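You operate a simulated robot arm through the tools that you are given. There is no shell and no other tool.

Carry out the task below with a simulated robot arm. There is one attempt and no reset: what you move stays moved.

TASK
Blow the header out through block 22's vent, then charge it again.
Fine: red-tipped handle open, then the blue-tipped one, till the air stops blowing; shut the red-tipped handle; open the grey slider, leave it open, gauge 72 in the green.

The check looks at the end state, three seconds after you hand in, the way a careful person would. Anything else that was tipped, shoved, dropped, spilled or broken makes it a failure.

THE ROBOT
A 6-joint arm with a three-finger gripper, fixed in place. Base frame: the origin is at the foot of the arm, x ahead of it, y to its left, z up. Readings come in m, degrees, newtons and seconds.
Its first joint turns from -166.0 to 166.0 degrees. Payload 4.89 kg.
The tool frame sits at the grasp point between the pads (the TCP): z along the fingers, y along the line on which they close. The tips reach 0.03 m beyond it. The gripper opens to 0.164 m. The gripper's body begins 0.125 m behind the TCP.
Orientation is told as [roll, pitch, yaw] about the base's x, y, z axes, in that order, counted from this pose: with the fingers straight down and closing along the base's y, the tool's x points along the base's -x, its y along +y and its z along -z.

THE INTERFACE
- The arm moves only by the tool move_arm. Its argument "series" is a list of rows, each a list of 7 numbers: the shift along the tool's x, y, z in units of 250 mm (1.0 is 250 mm), then the turn, a rotation vector about the tool's x, y, z in units of 120 degrees (1.0 is 120 degrees), then the finger opening in m, from 0 to 0.164. In form: [[x, y, z, rx, ry, rz, hand], ...]. A call has 1 to 20 rows; each row is the pose to reach, as a shift and turn from the pose commanded when the call began, along the tool's axes at that moment. A call with a number of a shift or a turn outside -1 to 1 is refused whole. Each row takes 0.2 s and may step no farther than 0.05 m and 8.6 degrees from the row before; otherwise, or with a gripper value out of range, the whole call is refused. A pose out of reach is approached as far as the arm can. The call stops where the force on the tool passes 70 N (or 10 N more than at its start, if that is more) or the arm is blocked; 0.2 s more then pass. The fingers move at their own pace (about 0.108 m/s each) and stop on an object; they squeeze with about 38 N. The grip force told is the motor's: it shows also when the fingers shut on nothing. Time passes only in rows, and 0.2 s behind the last, so rows that repeat a pose let the fingers close. It gives the time, the measured TCP pose, the force on the tool (base axes), the opening and the grip force at its end, in the units of the frame above (readings bear some noise), with the torque about the TCP (base axes, N m) and any sound that the robot's microphone picked up, and new pictures: "views" is both (left out), scene, wrist or none.
- Cameras (640 x 400 px; columns grow to the right, rows downward): "scene" is fixed at [0.4002, 0.6489, 1.8585]; the picture's right is [-0.78, -0.62, 0.00], its down [-0.38, 0.48, -0.79] and it looks along [0.49, -0.62, -0.61] (base axes); focal length 326 px, centre (320, 200). "wrist" rides on the gripper at [0.076, -0.002, -0.152] in the tool frame; the picture's right is [0.02, 1.00, 0.00], its down [-0.88, 0.02, -0.47] and it looks along [-0.47, 0.01, 0.88] (tool axes); focal length 247 px, centre (320, 200). There is no depth. A picture from a camera that has moved, and an enlarged one, comes with that camera's place and axes in the base frame and with its lens.
- slide_trunk(by): slides the trunk up (or, below 0, down) by that many m; the arm rides with it, the base frame stays. It gives what a move gives, with no picture.
- enlarge(camera, box): a new picture of the part [left, top, right, bottom] of that camera's present view, enlarged. It takes no simulated time.
- hand_in(): hands the job in; it is judged then, once.

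Places have to be worked out from the pictures, the camera data and where the tool is seen. Open the gripper and draw the arm clear of the work before you hand the job in, unless the task says otherwise.

The tools are called after "Emit:" by a JSON object that holds its "method" and its "body". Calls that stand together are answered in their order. move_arm: Moves the arm, as the interface text tells. Its arguments: {"type":"object","properties":{"series":{"type":"array","items":{"type":"array","items":{"type":"number"}}},"views":{"type":"string","enum":["both","scene","wrist","none"]}},"required":["series"]} The other tools are called the same way: slide_trunk (by) slides the trunk up or down; enlarge (camera, box) takes an enlarged picture of a part of a camera's view; hand_in () hands the job in.

At the start:

```text
time_s: 0.0
position: [0.4746, 0.3227, 1.5619]
tcp_rot: [0.1, 0.0, 0.1]
wrist_force: [0.1, 0.5, 0.7]
moment: [0.0, -0.01, 0.0]
finger_gap: 0.1639
finger_force: 0.0
trunk travel left (down, up): [-0.275, 0.115]
```

scene: 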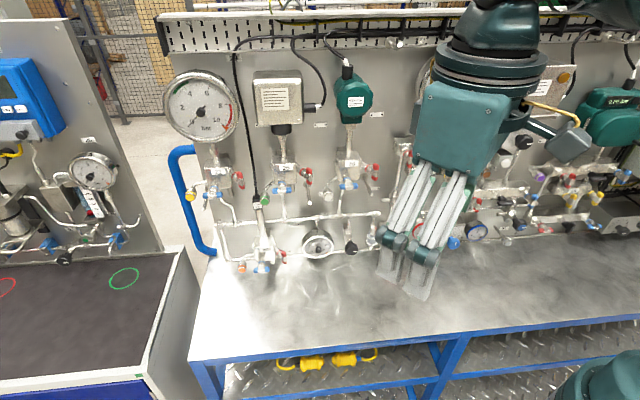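
wrist: 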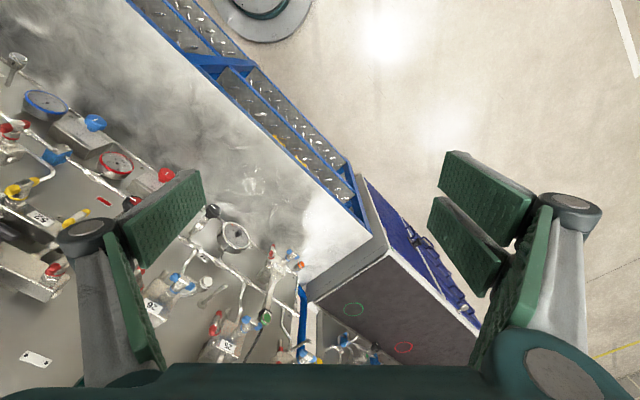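

The scene shows a panel of valve manifolds with gauges; I can't read any tags yet. I'll enlarge parts of the scene view to find block 22, gauge 72 and the grey slider.

Emit:
{"method": "enlarge", "body": {"camera": "scene", "box": [160, 60, 300, 148]}}

Emit:
{"method": "enlarge", "body": {"camera": "scene", "box": [160, 140, 300, 228]}}

Emit:
{"method": "enlarge", "body": {"camera": "scene", "box": [200, 190, 340, 278]}}

Emit:
{"method": "enlarge", "body": {"camera": "scene", "box": [290, 120, 430, 208]}}

Emit:
{"method": "enlarge", "body": {"camera": "scene", "box": [300, 180, 440, 268]}}

Emit:
{"method": "enlarge", "body": {"camera": "scene", "box": [440, 160, 640, 285]}}

Emit:
{"method": "enlarge", "body": {"camera": "scene", "box": [0, 140, 160, 290]}}

```text
4.55 times, centred on (230, 104) of scene
camera zoom: at [0.4002, 0.6489, 1.8585], right [-0.78, -0.62, 0.0], down [-0.38, 0.48, -0.79], along [0.49, -0.62, -0.61], focal length 1484 px, centre (729, 636)
```

zoom: 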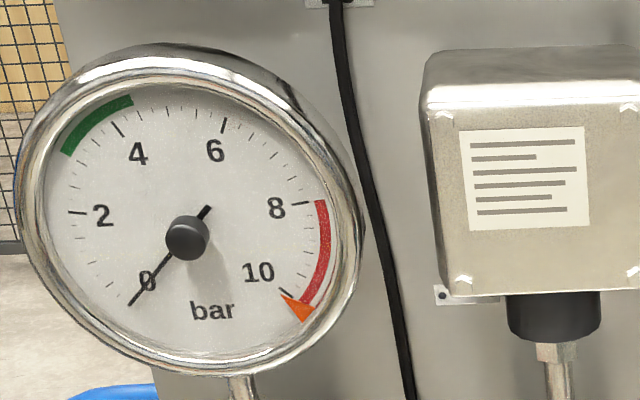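

```text
4.55 times, centred on (230, 184) of scene
camera zoom: at [0.4002, 0.6489, 1.8585], right [-0.78, -0.62, 0.0], down [-0.38, 0.48, -0.79], along [0.49, -0.62, -0.61], focal length 1484 px, centre (729, 273)
```

zoom: 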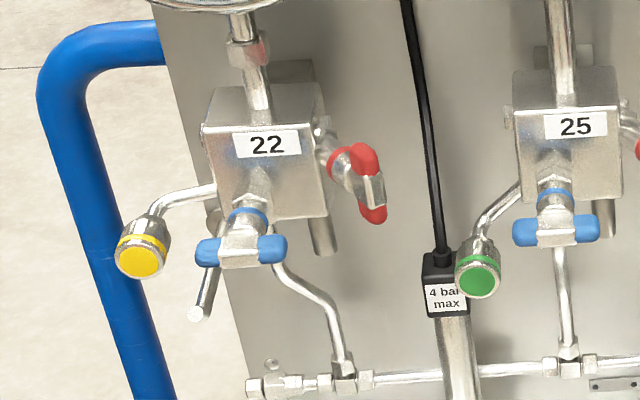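

```text
4.55 times, centred on (270, 234) of scene
camera zoom: at [0.4002, 0.6489, 1.8585], right [-0.78, -0.62, 0.0], down [-0.38, 0.48, -0.79], along [0.49, -0.62, -0.61], focal length 1484 px, centre (547, 46)
```

zoom: 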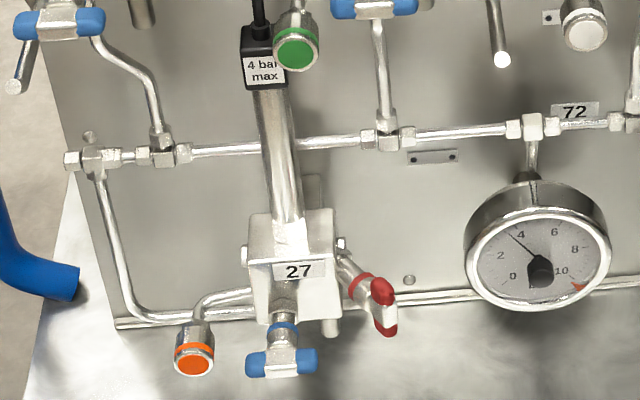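

```text
4.55 times, centred on (360, 164) of scene
camera zoom: at [0.4002, 0.6489, 1.8585], right [-0.78, -0.62, 0.0], down [-0.38, 0.48, -0.79], along [0.49, -0.62, -0.61], focal length 1484 px, centre (138, 364)
```

zoom: 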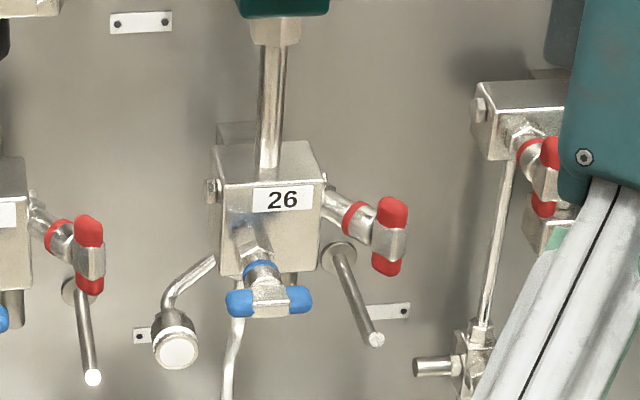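

```text
4.55 times, centred on (370, 224) of scene
camera zoom: at [0.4002, 0.6489, 1.8585], right [-0.78, -0.62, 0.0], down [-0.38, 0.48, -0.79], along [0.49, -0.62, -0.61], focal length 1484 px, centre (93, 91)
```

zoom: 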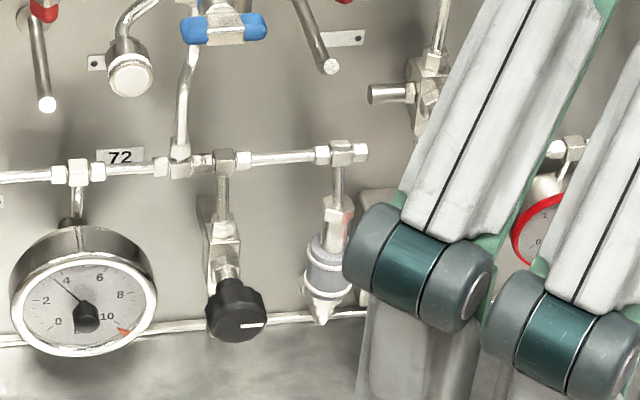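

```text
3.20 times, centred on (540, 222) of scene
camera zoom: at [0.4002, 0.6489, 1.8585], right [-0.78, -0.62, 0.0], down [-0.38, 0.48, -0.79], along [0.49, -0.62, -0.61], focal length 1045 px, centre (-384, 128)
```

zoom: 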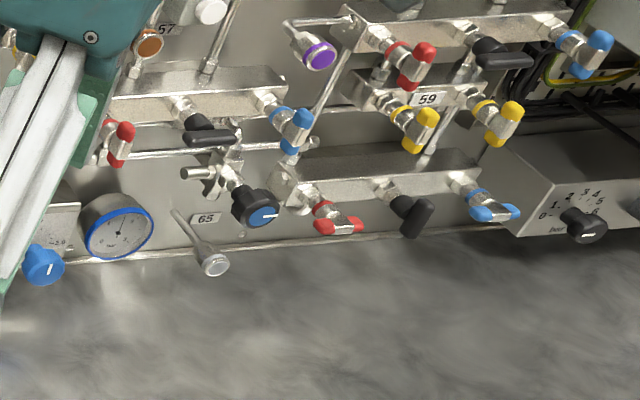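

```text
2.67 times, centred on (80, 215) of scene
camera zoom: at [0.4002, 0.6489, 1.8585], right [-0.78, -0.62, 0.0], down [-0.38, 0.48, -0.79], along [0.49, -0.62, -0.61], focal length 871 px, centre (960, 160)
```

zoom: 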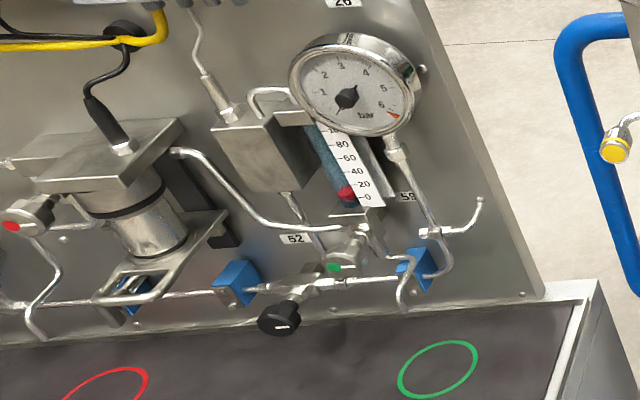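

Block 22 is at the left with a red handle on its right side, a blue one below it and a yellow-ended vent; gauge 72 is on the lower header. I'll zoom in more on gauge 72, the parts to its right, and the wrist view.

Emit:
{"method": "enlarge", "body": {"camera": "scene", "box": [298, 224, 346, 254]}}

Emit:
{"method": "enlarge", "body": {"camera": "scene", "box": [335, 205, 399, 255]}}

Emit:
{"method": "enlarge", "body": {"camera": "scene", "box": [184, 150, 256, 206]}}

Emit:
{"method": "enlarge", "body": {"camera": "wrist", "box": [140, 200, 340, 370]}}

Emit:
{"method": "enlarge", "body": {"camera": "wrist", "box": [0, 50, 180, 250]}}

```text
13.33 times, centred on (322, 239) of scene
camera zoom: at [0.4002, 0.6489, 1.8585], right [-0.78, -0.62, 0.0], down [-0.38, 0.48, -0.79], along [0.49, -0.62, -0.61], focal length 4353 px, centre (293, -320)
```

zoom: 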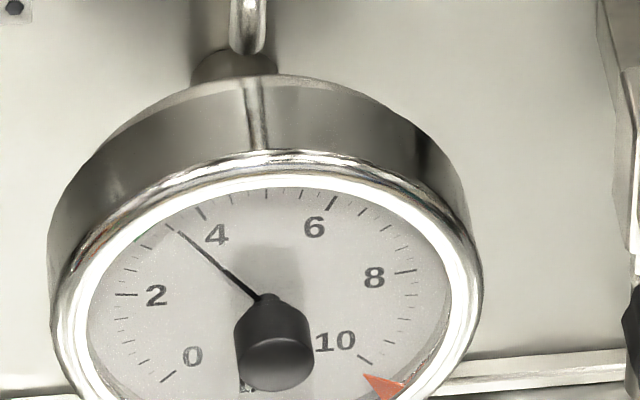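

```text
8.00 times, centred on (367, 230) of scene
camera zoom: at [0.4002, 0.6489, 1.8585], right [-0.78, -0.62, 0.0], down [-0.38, 0.48, -0.79], along [0.49, -0.62, -0.61], focal length 2612 px, centre (-56, -40)
```

zoom: 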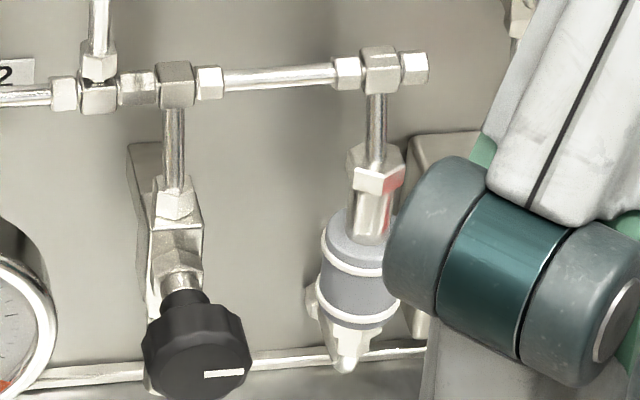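

```text
7.14 times, centred on (220, 178) of scene
camera zoom: at [0.4002, 0.6489, 1.8585], right [-0.78, -0.62, 0.0], down [-0.38, 0.48, -0.79], along [0.49, -0.62, -0.61], focal length 2332 px, centre (1034, 357)
```

zoom: 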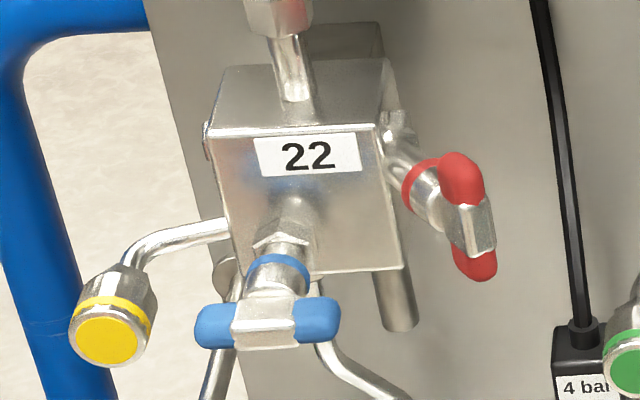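

```text
2.35 times, centred on (240, 285) of wrist
camera zoom: at [0.3973, 0.3204, 1.7137], right [-0.02, 1.0, 0.0], down [0.88, 0.02, 0.47], along [0.47, 0.01, -0.88], focal length 581 px, centre (508, 0)
```

zoom: 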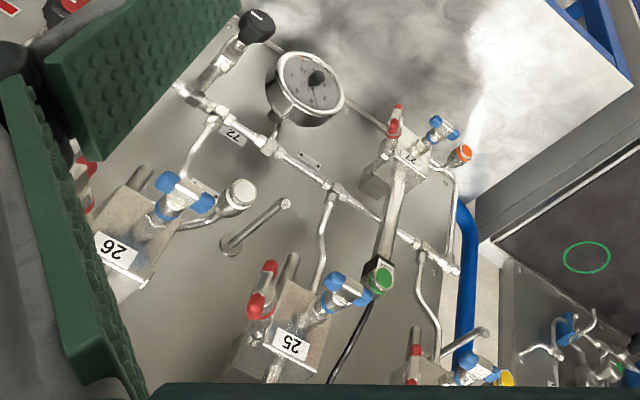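

```text
2.00 times, centred on (90, 150) of wrist
camera zoom: at [0.3973, 0.3204, 1.7137], right [-0.02, 1.0, 0.0], down [0.88, 0.02, 0.47], along [0.47, 0.01, -0.88], focal length 494 px, centre (780, 300)
```

zoom: 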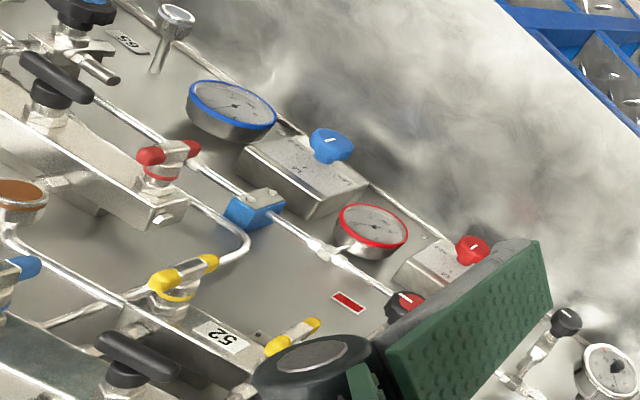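

The header gauge 72 reads about 3.5 bar, and a grey-collared sleeve at the right end of the header looks like the slider, though it is half hidden by the gripper. The panel seems to stand about 0.61 m from the base axis, facing (-0.7, 0.7, 0), so I'll turn the tool to point level at it with the camera on top.

Emit:
{"method": "move_arm", "body": {"series": [[0, 0, 0, 0.0467, 0.0193, -0.0467, 0.164], [0, 0, 0, 0.0933, 0.0387, -0.0933, 0.164], [0, 0, 0, 0.14, 0.058, -0.14, 0.164], [0, 0, 0, 0.1867, 0.0773, -0.1867, 0.164], [0, 0, 0, 0.2333, 0.0967, -0.2333, 0.164], [0, 0, 0, 0.28, 0.116, -0.28, 0.164], [0, 0, 0, 0.3267, 0.1353, -0.3267, 0.164], [0, 0, 0, 0.3733, 0.1547, -0.3733, 0.164], [0, 0, 0, 0.42, 0.174, -0.42, 0.164]], "views": "both"}}

```text
time_s: 2.0
position: [0.5288, 0.2774, 1.5608]
tcp_rot: [-37.8, 31.5, 46.0]
wrist_force: [1.0, -0.5, -0.6]
moment: [0.02, 0.06, -0.01]
finger_gap: 0.164
finger_force: 0.0
out of reach, approached as far as the arm can: row 6, 7, 8, 9
trunk travel left (down, up): [-0.275, 0.115]
camera wrist: at [0.4618, 0.3388, 1.7047], right [-0.8, 0.3, -0.51], down [0.43, 0.89, -0.15], along [0.41, -0.34, -0.85], focal length 247 px, centre (320, 200)
```

scene: 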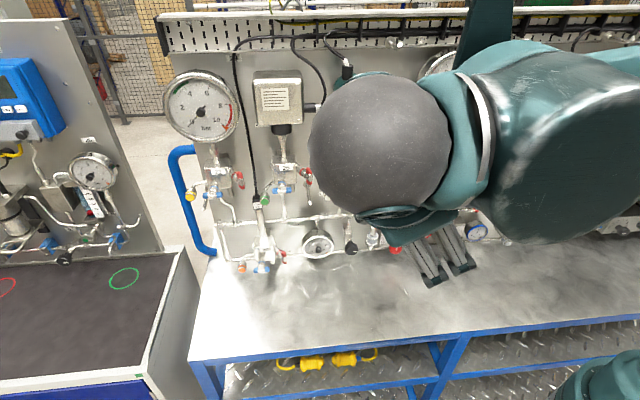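
wrist: 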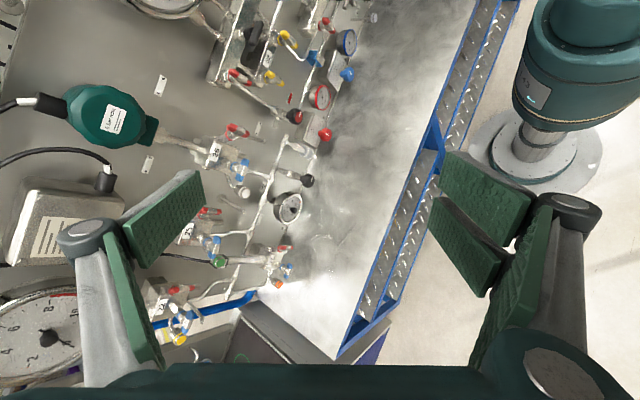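

The arm ran to its limit because it was too high while folded. I'll lower the tool about 0.2 m in base z, keeping this orientation, and check the pose.

Emit:
{"method": "move_arm", "body": {"series": [[-0.085, 0.082, 0.109, 0, 0, 0, 0.164], [-0.17, 0.163, 0.217, 0, 0, 0, 0.164], [-0.255, 0.245, 0.326, 0, 0, 0, 0.164], [-0.34, 0.326, 0.434, 0, 0, 0, 0.164], [-0.425, 0.408, 0.542, 0, 0, 0, 0.164]], "views": "both"}}

```text
time_s: 3.2
position: [0.5348, 0.2751, 1.3629]
tcp_rot: [-37.8, 31.5, 46.2]
wrist_force: [-0.1, -1.4, 0.4]
moment: [0.09, -0.1, 0.1]
finger_gap: 0.1641
finger_force: 0.1
trunk travel left (down, up): [-0.275, 0.115]
camera wrist: at [0.4676, 0.3368, 1.5069], right [-0.8, 0.31, -0.51], down [0.43, 0.89, -0.15], along [0.41, -0.34, -0.85], focal length 247 px, centre (320, 200)
```

scene: 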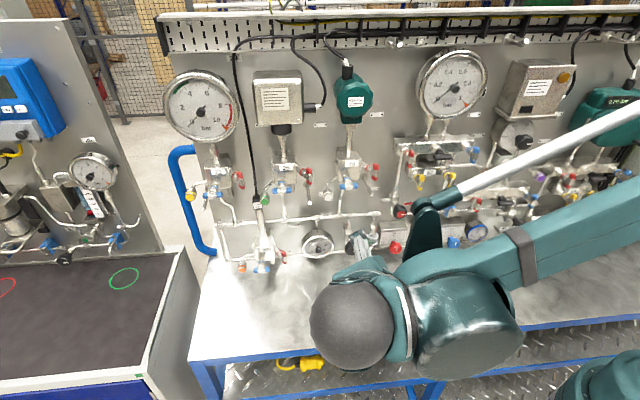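
wrist: 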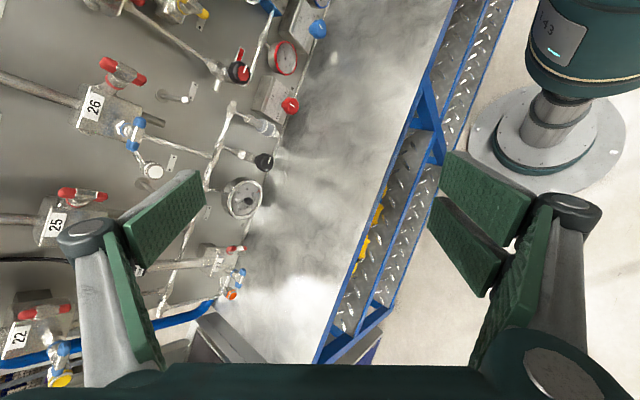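

Translation works as expected and the orientation is held. Now I complete the turn so that the tool points level at the panel with the camera on top.

Emit:
{"method": "move_arm", "body": {"series": [[0, 0, 0, 0.0387, 0.0226, -0.0449, 0.164], [0, 0, 0, 0.0773, 0.0452, -0.0898, 0.164], [0, 0, 0, 0.116, 0.0678, -0.1348, 0.164], [0, 0, 0, 0.1546, 0.0904, -0.1797, 0.164], [0, 0, 0, 0.1933, 0.113, -0.2246, 0.164], [0, 0, 0, 0.2319, 0.1355, -0.2695, 0.164], [0, 0, 0, 0.2706, 0.1581, -0.3144, 0.164], [0, 0, 0, 0.3092, 0.1807, -0.3594, 0.164], [0, 0, 0, 0.3479, 0.2033, -0.4043, 0.164], [0, 0, 0, 0.3865, 0.2259, -0.4492, 0.164]], "views": "both"}}

```text
time_s: 5.4
position: [0.539, 0.267, 1.3618]
tcp_rot: [178.2, 89.9, -47.6]
wrist_force: [0.2, -1.0, -0.5]
moment: [-0.01, -0.03, -0.03]
finger_gap: 0.1641
finger_force: 0.0
out of reach, approached as far as the arm can: row 1, 2, 3, 4, 5, 6
trunk travel left (down, up): [-0.275, 0.115]
camera wrist: at [0.4337, 0.3778, 1.4374], right [-0.72, -0.7, 0.02], down [-0.34, 0.33, -0.88], along [0.61, -0.64, -0.47], focal length 247 px, centre (320, 200)
```

scene: 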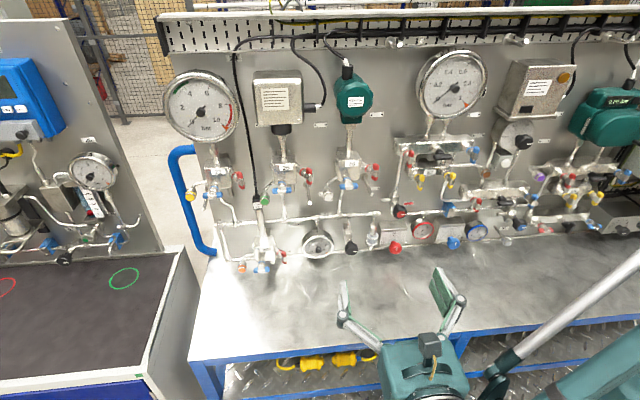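
wrist: 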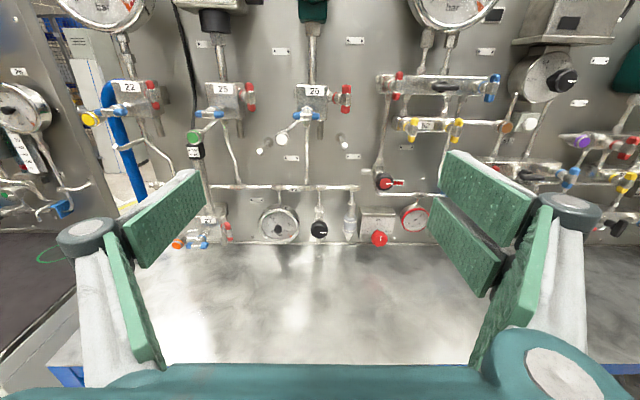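

The tool now faces the panel squarely and the scene view is clear. I'll enlarge the key areas in both views to read the handle states, the slider and gauge 72.

Emit:
{"method": "enlarge", "body": {"camera": "wrist", "box": [240, 170, 440, 260]}}

Emit:
{"method": "enlarge", "body": {"camera": "wrist", "box": [60, 60, 220, 170]}}

Emit:
{"method": "enlarge", "body": {"camera": "wrist", "box": [190, 70, 370, 180]}}

Emit:
{"method": "enlarge", "body": {"camera": "scene", "box": [335, 205, 415, 260]}}

Emit:
{"method": "enlarge", "body": {"camera": "wrist", "box": [255, 195, 305, 245]}}

Emit:
{"method": "enlarge", "body": {"camera": "wrist", "box": [325, 180, 385, 250]}}

```text
3.20 times, centred on (340, 215) of wrist
camera zoom: at [0.4337, 0.3778, 1.4374], right [-0.72, -0.7, 0.02], down [-0.34, 0.33, -0.88], along [0.61, -0.64, -0.47], focal length 790 px, centre (256, 152)
```

zoom: 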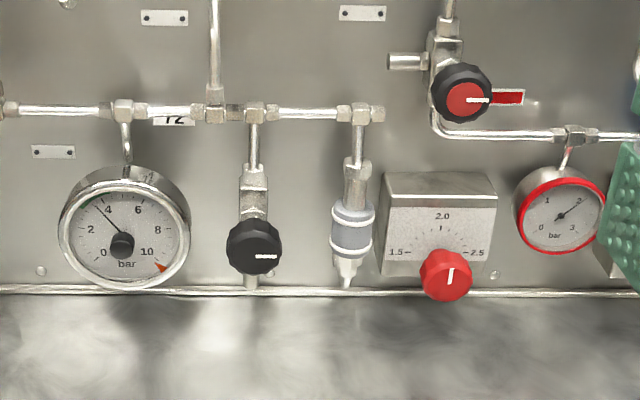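

```text
3.64 times, centred on (140, 115) of wrist
camera zoom: at [0.4337, 0.3778, 1.4374], right [-0.72, -0.7, 0.02], down [-0.34, 0.33, -0.88], along [0.61, -0.64, -0.47], focal length 898 px, centre (974, 509)
```

zoom: 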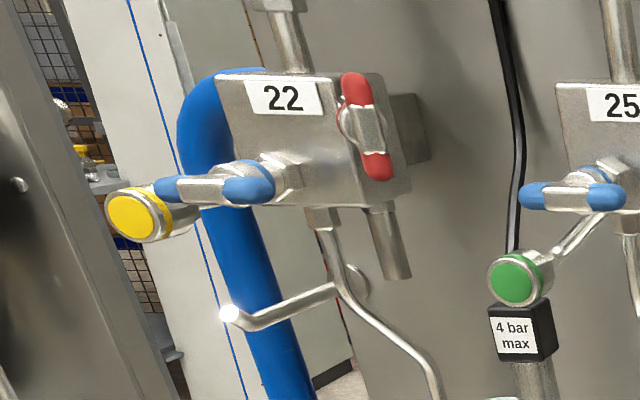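

```text
3.56 times, centred on (280, 125) of wrist
camera zoom: at [0.4337, 0.3778, 1.4374], right [-0.72, -0.7, 0.02], down [-0.34, 0.33, -0.88], along [0.61, -0.64, -0.47], focal length 878 px, centre (462, 467)
```

zoom: 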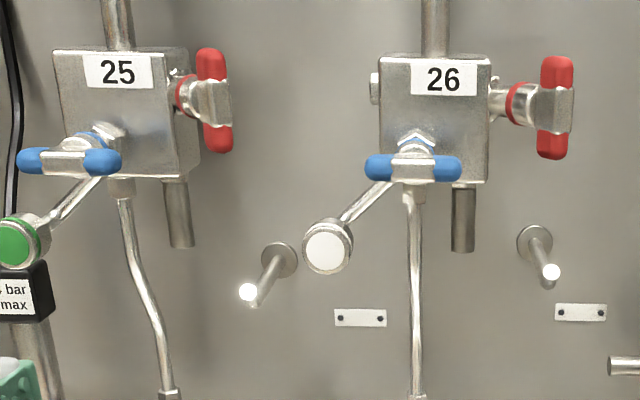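

```text
7.27 times, centred on (375, 232) of scene
camera zoom: at [0.4002, 0.6489, 1.8585], right [-0.78, -0.62, 0.0], down [-0.38, 0.48, -0.79], along [0.49, -0.62, -0.61], focal length 2374 px, centre (-80, -36)
```

zoom: 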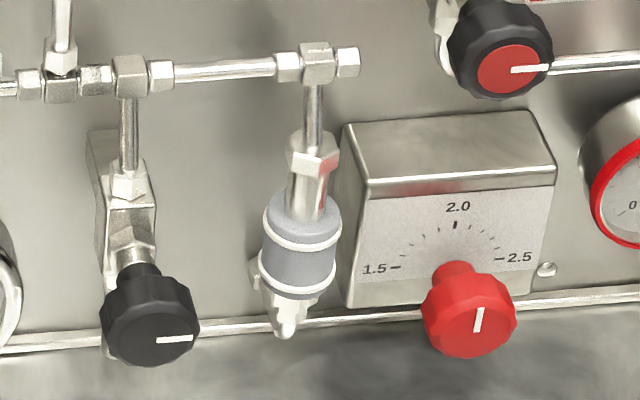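

```text
8.00 times, centred on (280, 220) of wrist
camera zoom: at [0.4337, 0.3778, 1.4374], right [-0.72, -0.7, 0.02], down [-0.34, 0.33, -0.88], along [0.61, -0.64, -0.47], focal length 1976 px, centre (640, 40)
```

zoom: 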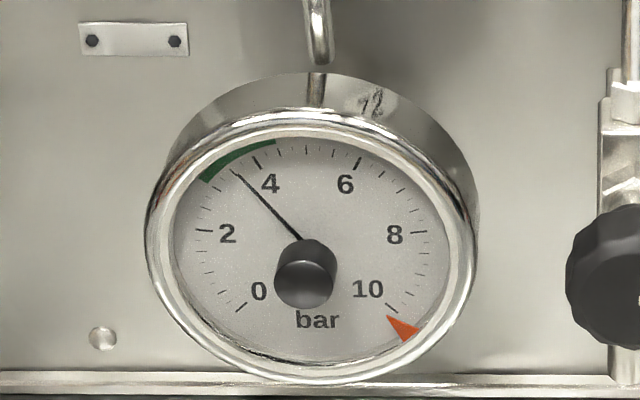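

```text
5.71 times, centred on (355, 215) of wrist
camera zoom: at [0.4337, 0.3778, 1.4374], right [-0.72, -0.7, 0.02], down [-0.34, 0.33, -0.88], along [0.61, -0.64, -0.47], focal length 1411 px, centre (120, 114)
```

zoom: 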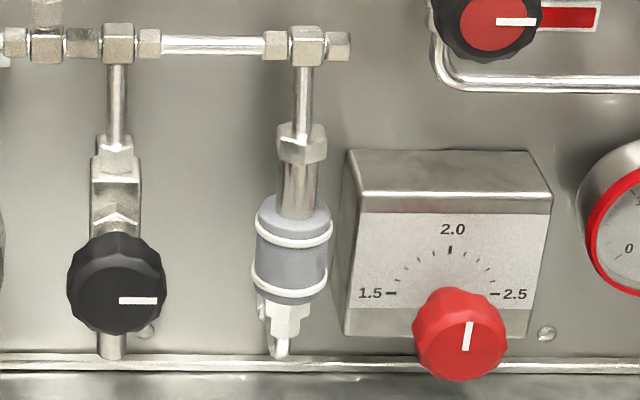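

Gauge 72 sits at about 3.5 bar inside a 3–4.3 bar green band. By triangulation block 22's red T-bar is near (0.977, 0.242, 1.390), its blue T-bar near (1.018, 0.305, 1.362), and the grey sleeve near (0.753, -0.078, 1.078). The red stem seems to point along base -x, so I'll turn to face +x and move nearer for a close look.

Emit:
{"method": "move_arm", "body": {"series": [[0.0253, -0.1018, 0.0683, 0.0636, 0, 0, 0.164], [0.0507, -0.2037, 0.1367, 0.1272, 0, 0, 0.164], [0.076, -0.3055, 0.205, 0.1909, 0, 0, 0.164], [0.1013, -0.4073, 0.2733, 0.2545, 0, 0, 0.164], [0.1267, -0.5092, 0.3417, 0.3181, 0, 0, 0.164], [0.152, -0.611, 0.41, 0.3817, 0, 0, 0.164]], "views": "both"}}

```text
time_s: 6.8
position: [0.7152, 0.3094, 1.4015]
tcp_rot: [-156.2, 90.0, 24.6]
wrist_force: [-0.9, 0.8, 0.1]
moment: [0.0, 0.02, -0.12]
finger_gap: 0.1641
finger_force: 0.1
trunk travel left (down, up): [-0.275, 0.115]
camera wrist: at [0.5625, 0.3098, 1.4773], right [0.01, -1.0, 0.02], down [-0.47, -0.03, -0.88], along [0.88, 0.0, -0.47], focal length 247 px, centre (320, 200)
```

scene: 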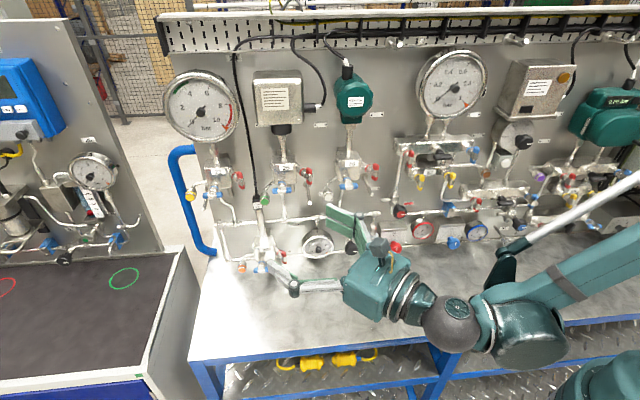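
wrist: 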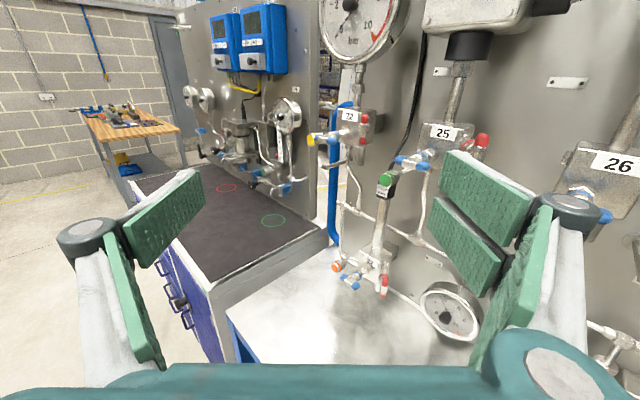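

Emit:
{"method": "enlarge", "body": {"camera": "wrist", "box": [296, 95, 396, 175]}}

Emit:
{"method": "enlarge", "body": {"camera": "wrist", "box": [380, 110, 500, 206]}}

Emit:
{"method": "enlarge", "body": {"camera": "scene", "box": [176, 140, 256, 200]}}

```text
5.00 times, centred on (346, 135) of wrist
camera zoom: at [0.5625, 0.3098, 1.4773], right [0.01, -1.0, 0.02], down [-0.47, -0.03, -0.88], along [0.88, 0.0, -0.47], focal length 1235 px, centre (190, 525)
```

zoom: 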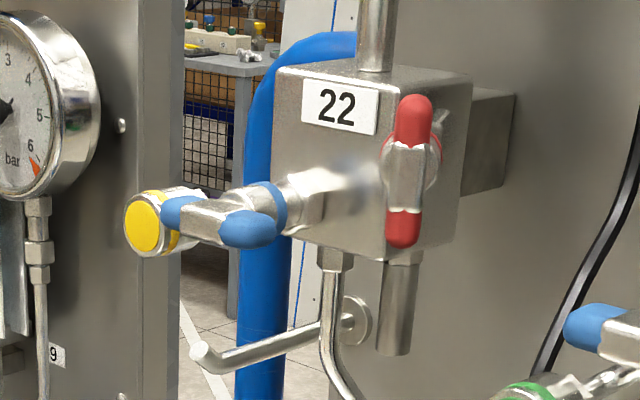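

```text
4.17 times, centred on (440, 158) of wrist
camera zoom: at [0.5625, 0.3098, 1.4773], right [0.01, -1.0, 0.02], down [-0.47, -0.03, -0.88], along [0.88, 0.0, -0.47], focal length 1029 px, centre (-180, 375)
```

zoom: 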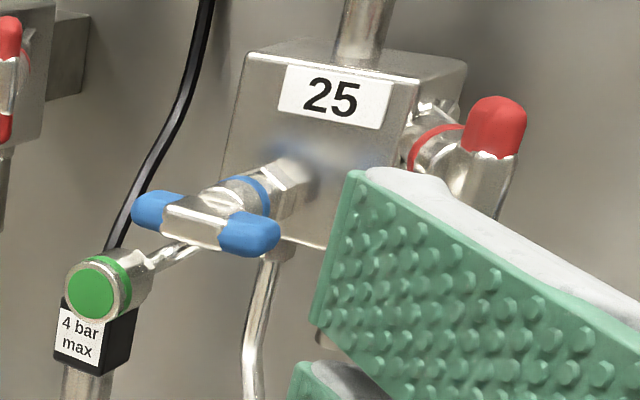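

```text
6.67 times, centred on (216, 170) of scene
camera zoom: at [0.4002, 0.6489, 1.8585], right [-0.78, -0.62, 0.0], down [-0.38, 0.48, -0.79], along [0.49, -0.62, -0.61], focal length 2176 px, centre (1013, 400)
```

zoom: 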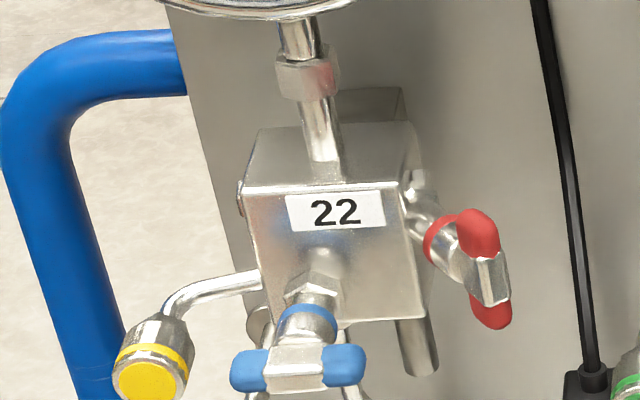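

Up close, the red stem points about 35° off the panel normal (outward direction ≈ (-0.985, 0.174, 0)) and the bar is centred near (0.975, 0.242, 1.391). I'll bring the tool to 8 cm short of it, aligned with that stem, with the fingers narrowed to 4.5 cm.

Emit:
{"method": "move_arm", "body": {"series": [[-0.0084, 0.045, 0.144, -0.018, 0, 0, 0.1], [-0.0168, 0.09, 0.288, -0.036, 0, 0, 0.06], [-0.0252, 0.136, 0.432, -0.054, 0, 0, 0.045], [-0.0336, 0.181, 0.576, -0.072, 0, 0, 0.045], [-0.042, 0.226, 0.72, -0.09, 0, 0, 0.045]], "views": "both"}}

```text
time_s: 8.0
position: [0.8953, 0.2565, 1.3882]
tcp_rot: [-135.2, 89.9, 34.6]
wrist_force: [-0.8, -0.2, 1.0]
moment: [0.03, 0.11, 0.06]
finger_gap: 0.0449
finger_force: 0.1
trunk travel left (down, up): [-0.275, 0.115]
camera wrist: at [0.7464, 0.2847, 1.4643], right [-0.18, -0.98, 0.02], down [-0.47, 0.07, -0.88], along [0.87, -0.17, -0.47], focal length 247 px, centre (320, 200)
```

scene: 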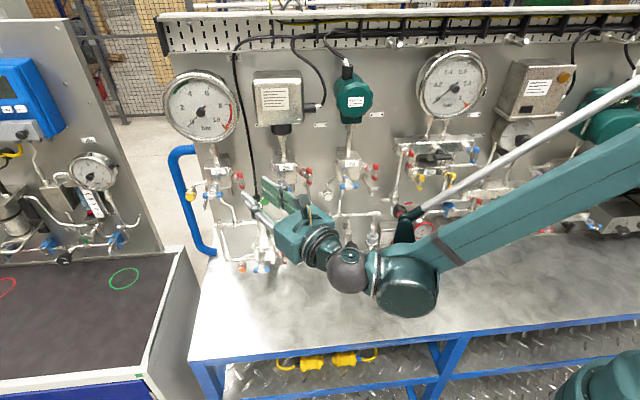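
wrist: 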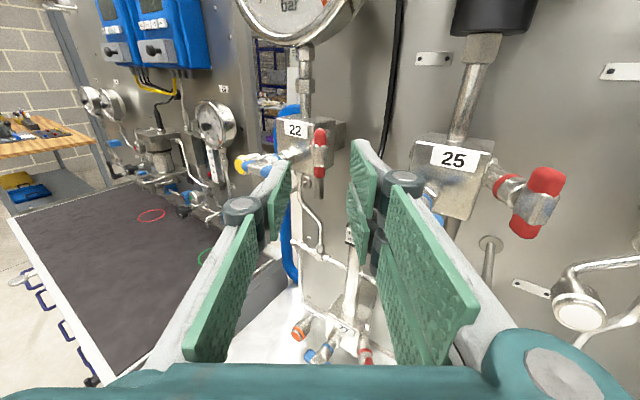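

The red bar sits between the two finger pads in the wrist view. I'll enlarge to check the alignment before moving in.

Emit:
{"method": "enlarge", "body": {"camera": "wrist", "box": [240, 100, 400, 220]}}

Emit:
{"method": "enlarge", "body": {"camera": "scene", "box": [186, 150, 306, 230]}}

```text
3.33 times, centred on (320, 160) of wrist
camera zoom: at [0.7464, 0.2847, 1.4643], right [-0.18, -0.98, 0.02], down [-0.47, 0.07, -0.88], along [0.87, -0.17, -0.47], focal length 823 px, centre (320, 333)
```

zoom: 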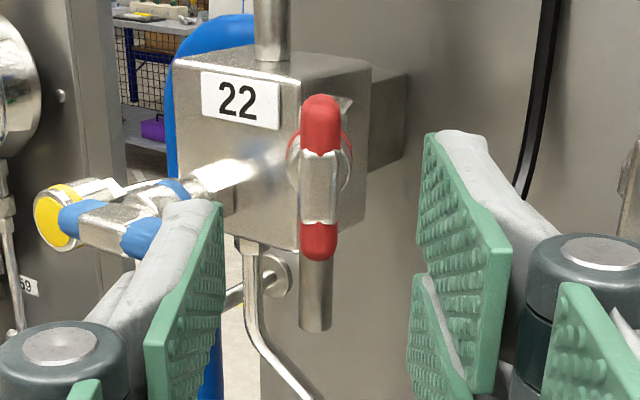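

```text
5.00 times, centred on (246, 190) of scene
camera zoom: at [0.4002, 0.6489, 1.8585], right [-0.78, -0.62, 0.0], down [-0.38, 0.48, -0.79], along [0.49, -0.62, -0.61], focal length 1632 px, centre (690, 250)
```

zoom: 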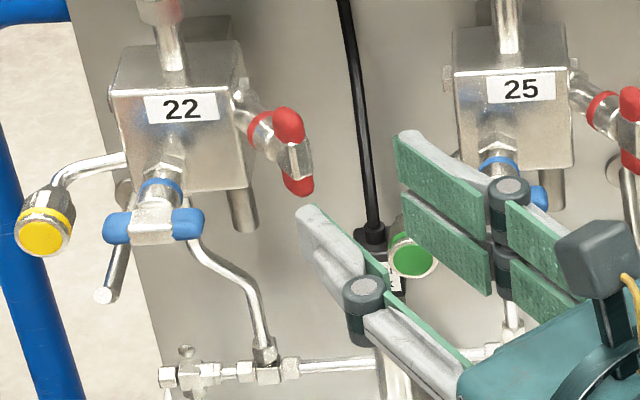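

The red bar and its stem ring line up on the finger centreline, about 8 cm past the TCP and 2 mm up. I'll advance 6 cm so the fingertips just straddle the bar.

Emit:
{"method": "move_arm", "body": {"series": [[0.004, 0, 0.08, 0, 0, 0, 0.045], [0.008, 0, 0.16, 0, 0, 0, 0.045], [0.008, 0, 0.244, 0, 0, 0, 0.045]], "views": "both"}}

Emit:
{"method": "enlarge", "body": {"camera": "wrist", "box": [240, 80, 400, 200]}}

Emit:
{"method": "enlarge", "body": {"camera": "scene", "box": [186, 150, 306, 230]}}

```text
time_s: 8.8
position: [0.9558, 0.2447, 1.3903]
tcp_rot: [-131.5, 89.9, 38.4]
wrist_force: [-0.4, 0.3, 0.0]
moment: [0.0, 0.02, -0.06]
finger_gap: 0.0449
finger_force: 0.1
trunk travel left (down, up): [-0.275, 0.115]
camera wrist: at [0.8058, 0.2726, 1.4668], right [-0.18, -0.98, 0.02], down [-0.47, 0.07, -0.88], along [0.87, -0.16, -0.47], focal length 247 px, centre (320, 200)
```

scene: 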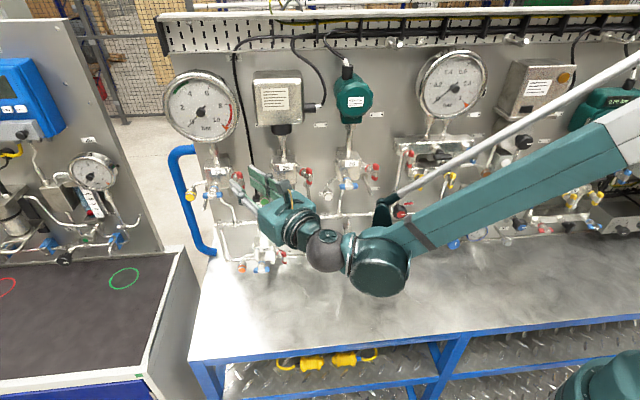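
wrist: 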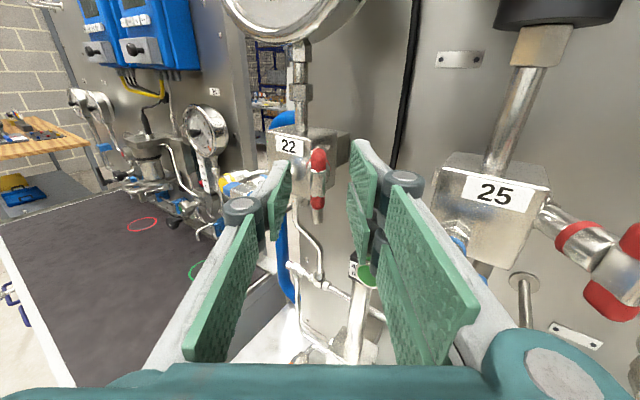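

```text
3.33 times, centred on (320, 140) of wrist
camera zoom: at [0.8058, 0.2726, 1.4668], right [-0.18, -0.98, 0.02], down [-0.47, 0.07, -0.88], along [0.87, -0.16, -0.47], focal length 823 px, centre (320, 400)
```

zoom: 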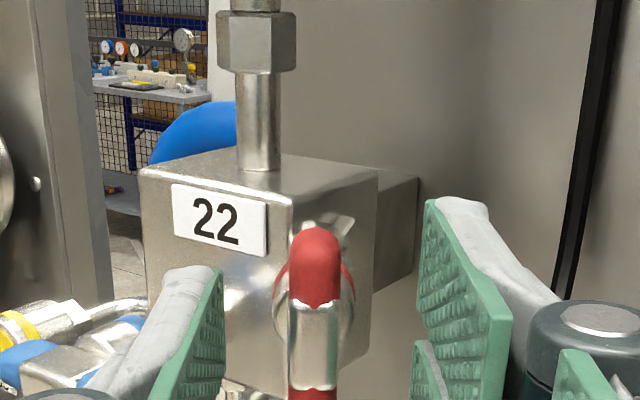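

```text
5.00 times, centred on (246, 190) of scene
camera zoom: at [0.4002, 0.6489, 1.8585], right [-0.78, -0.62, 0.0], down [-0.38, 0.48, -0.79], along [0.49, -0.62, -0.61], focal length 1632 px, centre (690, 250)
```

zoom: 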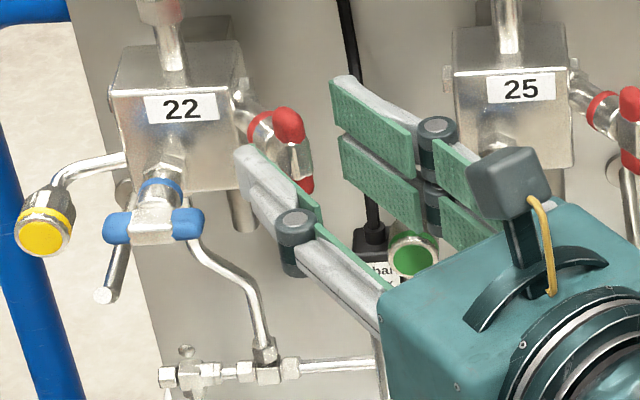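

The bar is now between the fingertips, about 2 cm past the TCP, with no contact force. I'll close the fingers on it.

Emit:
{"method": "move_arm", "body": {"series": [[0, 0, 0, 0, 0, 0, 0.02], [0, 0, 0, 0, 0, 0, 0.0], [0, 0, 0, 0, 0, 0, 0.0]], "views": "both"}}

Emit:
{"method": "enlarge", "body": {"camera": "wrist", "box": [240, 100, 400, 220]}}

```text
time_s: 9.6
position: [0.9544, 0.2459, 1.391]
tcp_rot: [-155.6, 89.9, 14.3]
wrist_force: [9.2, 12.1, 6.0]
moment: [-0.04, 0.05, 0.33]
finger_gap: 0.012
finger_force: 44.9
trunk travel left (down, up): [-0.275, 0.115]
camera wrist: at [0.8059, 0.2738, 1.4667], right [-0.17, -0.98, 0.02], down [-0.47, 0.06, -0.88], along [0.87, -0.16, -0.47], focal length 247 px, centre (320, 200)
```

scene: 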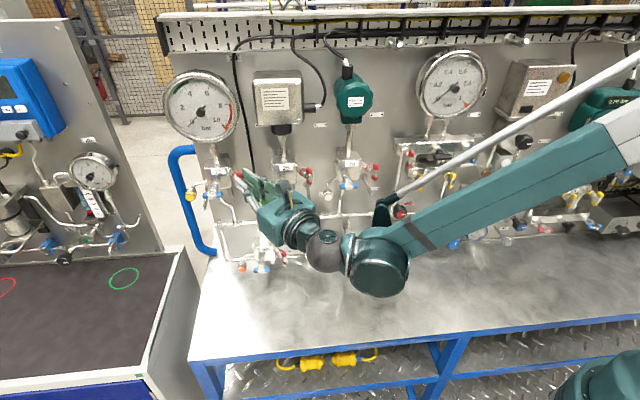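
wrist: 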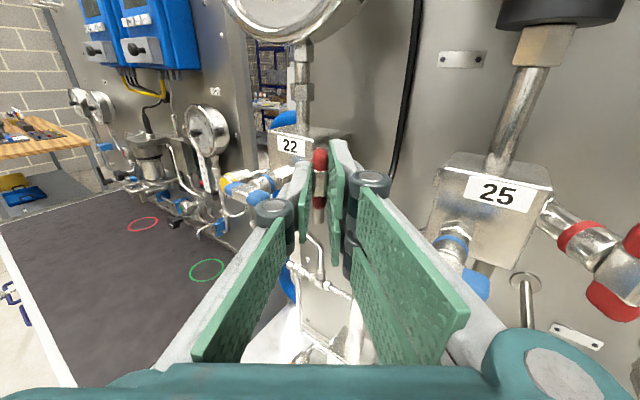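

```text
3.33 times, centred on (320, 160) of wrist
camera zoom: at [0.8059, 0.2738, 1.4667], right [-0.17, -0.98, 0.02], down [-0.47, 0.06, -0.88], along [0.87, -0.16, -0.47], focal length 823 px, centre (320, 333)
```

zoom: 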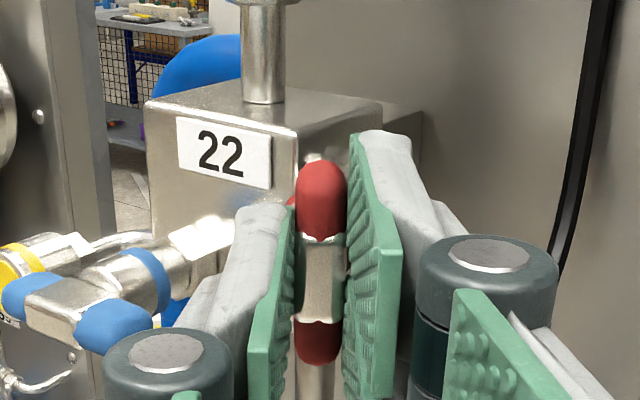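

The bar is gripped (12 mm gap, 45 N). I'll try a small counter-clockwise turn (as seen from the front) about the stem and check the torque.

Emit:
{"method": "move_arm", "body": {"series": [[0, 0, 0, 0, 0, -0.033, 0.0], [0, 0, 0, 0, 0, -0.067, 0.0], [0, 0, 0, 0, 0, -0.1, 0.0]], "views": "wrist"}}

Emit:
{"method": "enlarge", "body": {"camera": "wrist", "box": [240, 100, 400, 220]}}

```text
time_s: 10.4
position: [0.9564, 0.247, 1.3901]
tcp_rot: [90.1, 78.0, -99.9]
wrist_force: [2.0, 21.8, -4.9]
moment: [0.09, -0.47, 0.72]
finger_gap: 0.0119
finger_force: 45.3
trunk travel left (down, up): [-0.275, 0.115]
camera wrist: at [0.8088, 0.2901, 1.4647], right [-0.17, -0.96, 0.23], down [-0.5, -0.12, -0.86], along [0.85, -0.26, -0.46], focal length 247 px, centre (320, 200)
```

wrist: 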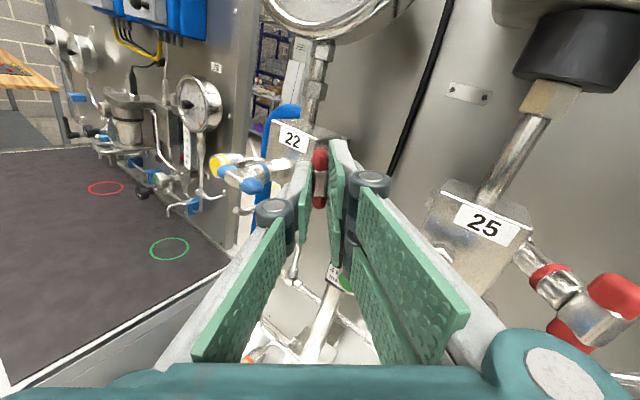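

```text
3.33 times, centred on (320, 160) of wrist
camera zoom: at [0.8088, 0.2901, 1.4647], right [-0.17, -0.96, 0.23], down [-0.5, -0.12, -0.86], along [0.85, -0.26, -0.46], focal length 823 px, centre (320, 333)
```

zoom: 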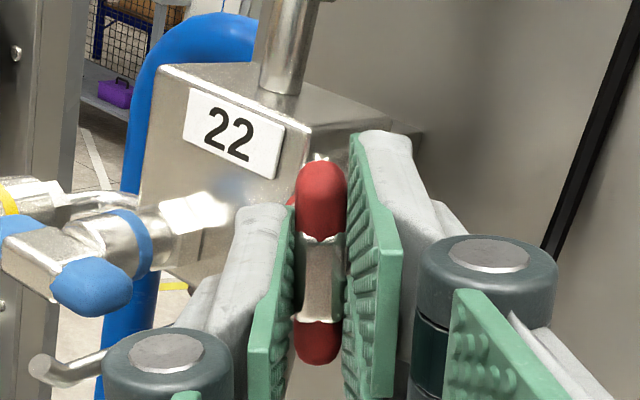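

The bar turned freely with the gripper, with little torque but a sideways force of about 22 N, so the turning centre is slightly off. I'll shift 1 mm left to relieve it and read the response.

Emit:
{"method": "move_arm", "body": {"series": [[0, -0.004, 0, 0, 0, 0, 0.0], [0, -0.004, 0, 0, 0, 0, 0.0]], "views": "none"}}

```text
time_s: 11.0
position: [0.9556, 0.2468, 1.3907]
tcp_rot: [90.2, 78.0, -100.2]
wrist_force: [-4.4, 16.8, -11.8]
moment: [0.05, 0.13, 0.44]
finger_gap: 0.0119
finger_force: 44.6
trunk travel left (down, up): [-0.275, 0.115]
```

The arm is fairly compliant here (about 4–5 N per mm). I'll shift another 3 mm left to take out most of the side load.

Emit:
{"method": "move_arm", "body": {"series": [[0, -0.006, 0, 0, 0, 0, 0.0], [0, -0.012, 0, 0, 0, 0, 0.0], [0, -0.012, 0, 0, 0, 0, 0.0]], "views": "none"}}

```text
time_s: 11.8
position: [0.9554, 0.2458, 1.39]
tcp_rot: [90.3, 78.1, -100.1]
wrist_force: [-11.8, -2.1, -9.1]
moment: [0.01, 0.21, -0.21]
finger_gap: 0.0119
finger_force: 45.4
trunk travel left (down, up): [-0.275, 0.115]
```

Side load is now near zero. I'll continue the counter-clockwise turn by 24° more.

Emit:
{"method": "move_arm", "body": {"series": [[0, 0, 0, 0, 0, -0.05, 0.0], [0, 0, 0, 0, 0, -0.1, 0.0], [0, 0, 0, 0, 0, -0.15, 0.0], [0, 0, 0, 0, 0, -0.2, 0.0]], "views": "wrist"}}

Emit:
{"method": "enlarge", "body": {"camera": "wrist", "box": [240, 100, 400, 220]}}

```text
time_s: 12.8
position: [0.9556, 0.2478, 1.3899]
tcp_rot: [90.1, 54.0, -100.0]
wrist_force: [-25.6, -1.1, -30.4]
moment: [0.21, 0.54, -0.04]
finger_gap: 0.012
finger_force: 45.2
trunk travel left (down, up): [-0.275, 0.115]
camera wrist: at [0.8142, 0.3199, 1.4506], right [-0.14, -0.78, 0.6], down [-0.56, -0.44, -0.7], along [0.82, -0.44, -0.38], focal length 247 px, centre (320, 200)
```

wrist: 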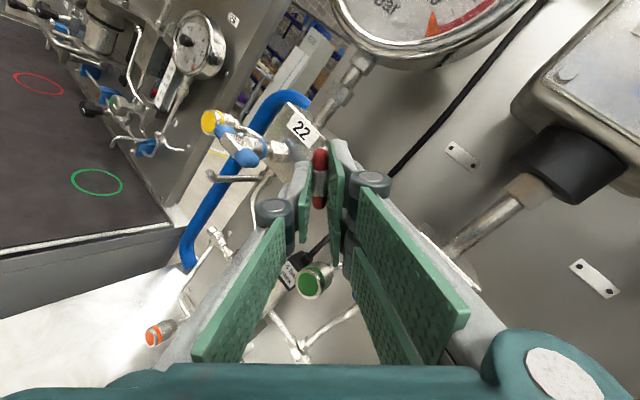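

```text
3.33 times, centred on (320, 160) of wrist
camera zoom: at [0.8142, 0.3199, 1.4506], right [-0.14, -0.78, 0.6], down [-0.56, -0.44, -0.7], along [0.82, -0.44, -0.38], focal length 823 px, centre (320, 333)
```

zoom: 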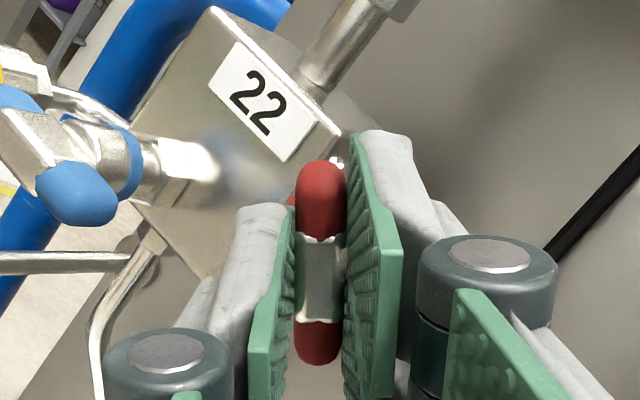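

Turned 36° now; force on the tool has built up to about 40 N (down and outward). I'll shift a few mm along that force to relieve it before continuing.

Emit:
{"method": "move_arm", "body": {"series": [[-0.008, -0.006, -0.006, 0, 0, 0, 0.0], [-0.014, -0.01, -0.01, 0, 0, 0, 0.0], [-0.014, -0.01, -0.01, 0, 0, 0, 0.0]], "views": "none"}}

```text
time_s: 13.6
position: [0.9535, 0.2466, 1.3879]
tcp_rot: [90.1, 54.0, -100.0]
wrist_force: [21.7, -4.8, 37.5]
moment: [-0.3, -1.0, 0.06]
finger_gap: 0.012
finger_force: 44.9
trunk travel left (down, up): [-0.275, 0.115]
```

That overshot (stiffer than I thought, about 16 N/mm). I'll take back half of it.

Emit:
{"method": "move_arm", "body": {"series": [[0.0035, 0.003, 0.0023, 0, 0, 0, 0.0], [0.0072, 0.0056, 0.0047, 0, 0, 0, 0.0]], "views": "none"}}

```text
time_s: 14.2
position: [0.9526, 0.2473, 1.3868]
tcp_rot: [90.0, 54.2, -100.2]
wrist_force: [-12.0, -8.4, -12.8]
moment: [-0.05, -0.61, 0.4]
finger_gap: 0.0117
finger_force: 45.2
trunk travel left (down, up): [-0.275, 0.115]
```

Loads are down to about 20 N. I'll turn another 24° with a small compensating shift.

Emit:
{"method": "move_arm", "body": {"series": [[-0.002, -0.001, -0.002, 0, 0, -0.05, 0.0], [-0.003, -0.002, -0.003, 0, 0, -0.1, 0.0], [-0.004, -0.003, -0.004, 0, 0, -0.15, 0.0], [-0.005, -0.004, -0.005, 0, 0, -0.2, 0.0]], "views": "both"}}

Emit:
{"method": "enlarge", "body": {"camera": "wrist", "box": [240, 100, 400, 220]}}

Emit:
{"method": "enlarge", "body": {"camera": "scene", "box": [186, 150, 306, 230]}}

```text
time_s: 15.2
position: [0.954, 0.2473, 1.3878]
tcp_rot: [90.1, 30.0, -100.2]
wrist_force: [-9.9, -13.5, -9.5]
moment: [0.07, -0.06, 0.22]
finger_gap: 0.0119
finger_force: 44.9
trunk travel left (down, up): [-0.275, 0.115]
camera wrist: at [0.816, 0.3396, 1.424], right [-0.09, -0.47, 0.88], down [-0.6, -0.68, -0.42], along [0.79, -0.56, -0.23], focal length 247 px, centre (320, 200)
```

scene: 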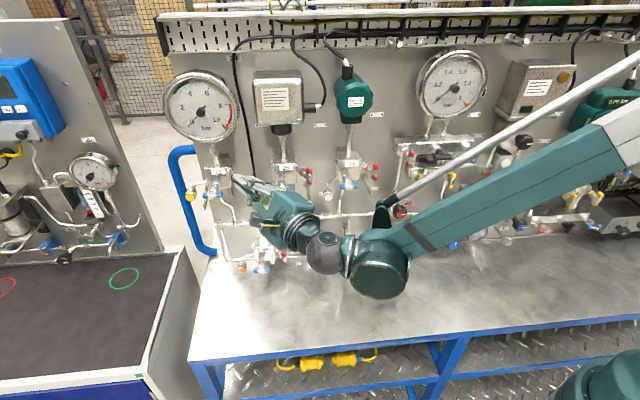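
wrist: 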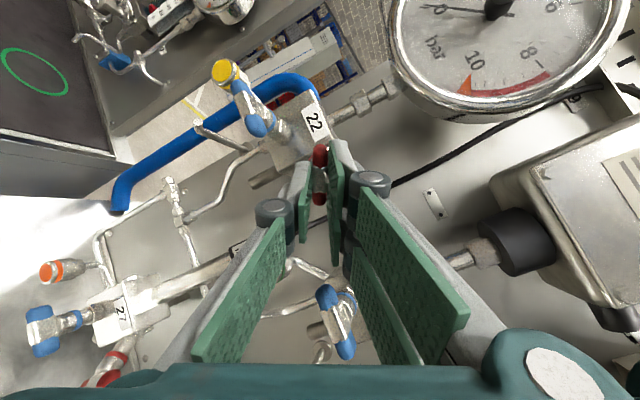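

```text
3.33 times, centred on (320, 160) of wrist
camera zoom: at [0.816, 0.3396, 1.424], right [-0.09, -0.47, 0.88], down [-0.6, -0.68, -0.42], along [0.79, -0.56, -0.23], focal length 823 px, centre (320, 333)
```

zoom: 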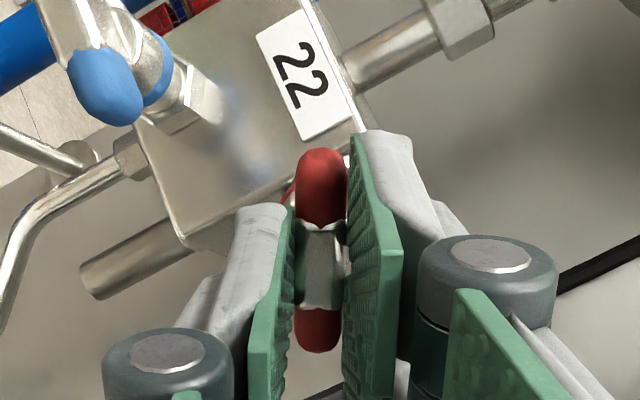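

```text
5.00 times, centred on (246, 190) of scene
camera zoom: at [0.4002, 0.6489, 1.8585], right [-0.78, -0.62, 0.0], down [-0.38, 0.48, -0.79], along [0.49, -0.62, -0.61], focal length 1632 px, centre (690, 250)
```

zoom: 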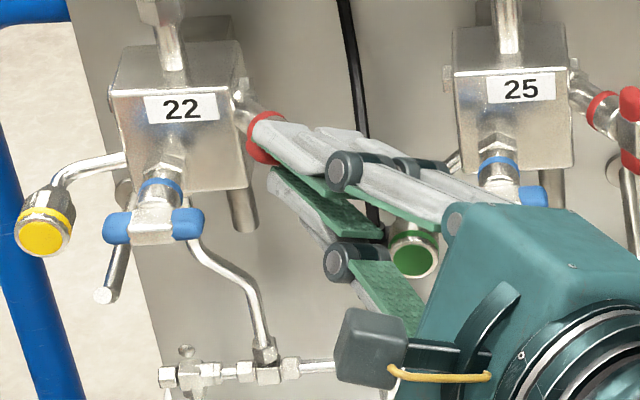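

60° turned with light loads (about 19 N). I'll continue another 24°, watching for a stop.

Emit:
{"method": "move_arm", "body": {"series": [[-0.001, -0.001, -0.001, 0, 0, -0.05, 0.0], [-0.002, -0.001, -0.002, 0, 0, -0.1, 0.0], [-0.003, -0.002, -0.003, 0, 0, -0.15, 0.0], [-0.003, -0.002, -0.003, 0, 0, -0.2, 0.0]], "views": "none"}}

```text
time_s: 16.2
position: [0.9537, 0.2481, 1.3878]
tcp_rot: [90.7, 6.5, -99.9]
wrist_force: [26.1, -11.5, 31.2]
moment: [-0.05, -0.64, -0.94]
finger_gap: 0.0118
finger_force: 45.4
trunk travel left (down, up): [-0.275, 0.115]
```

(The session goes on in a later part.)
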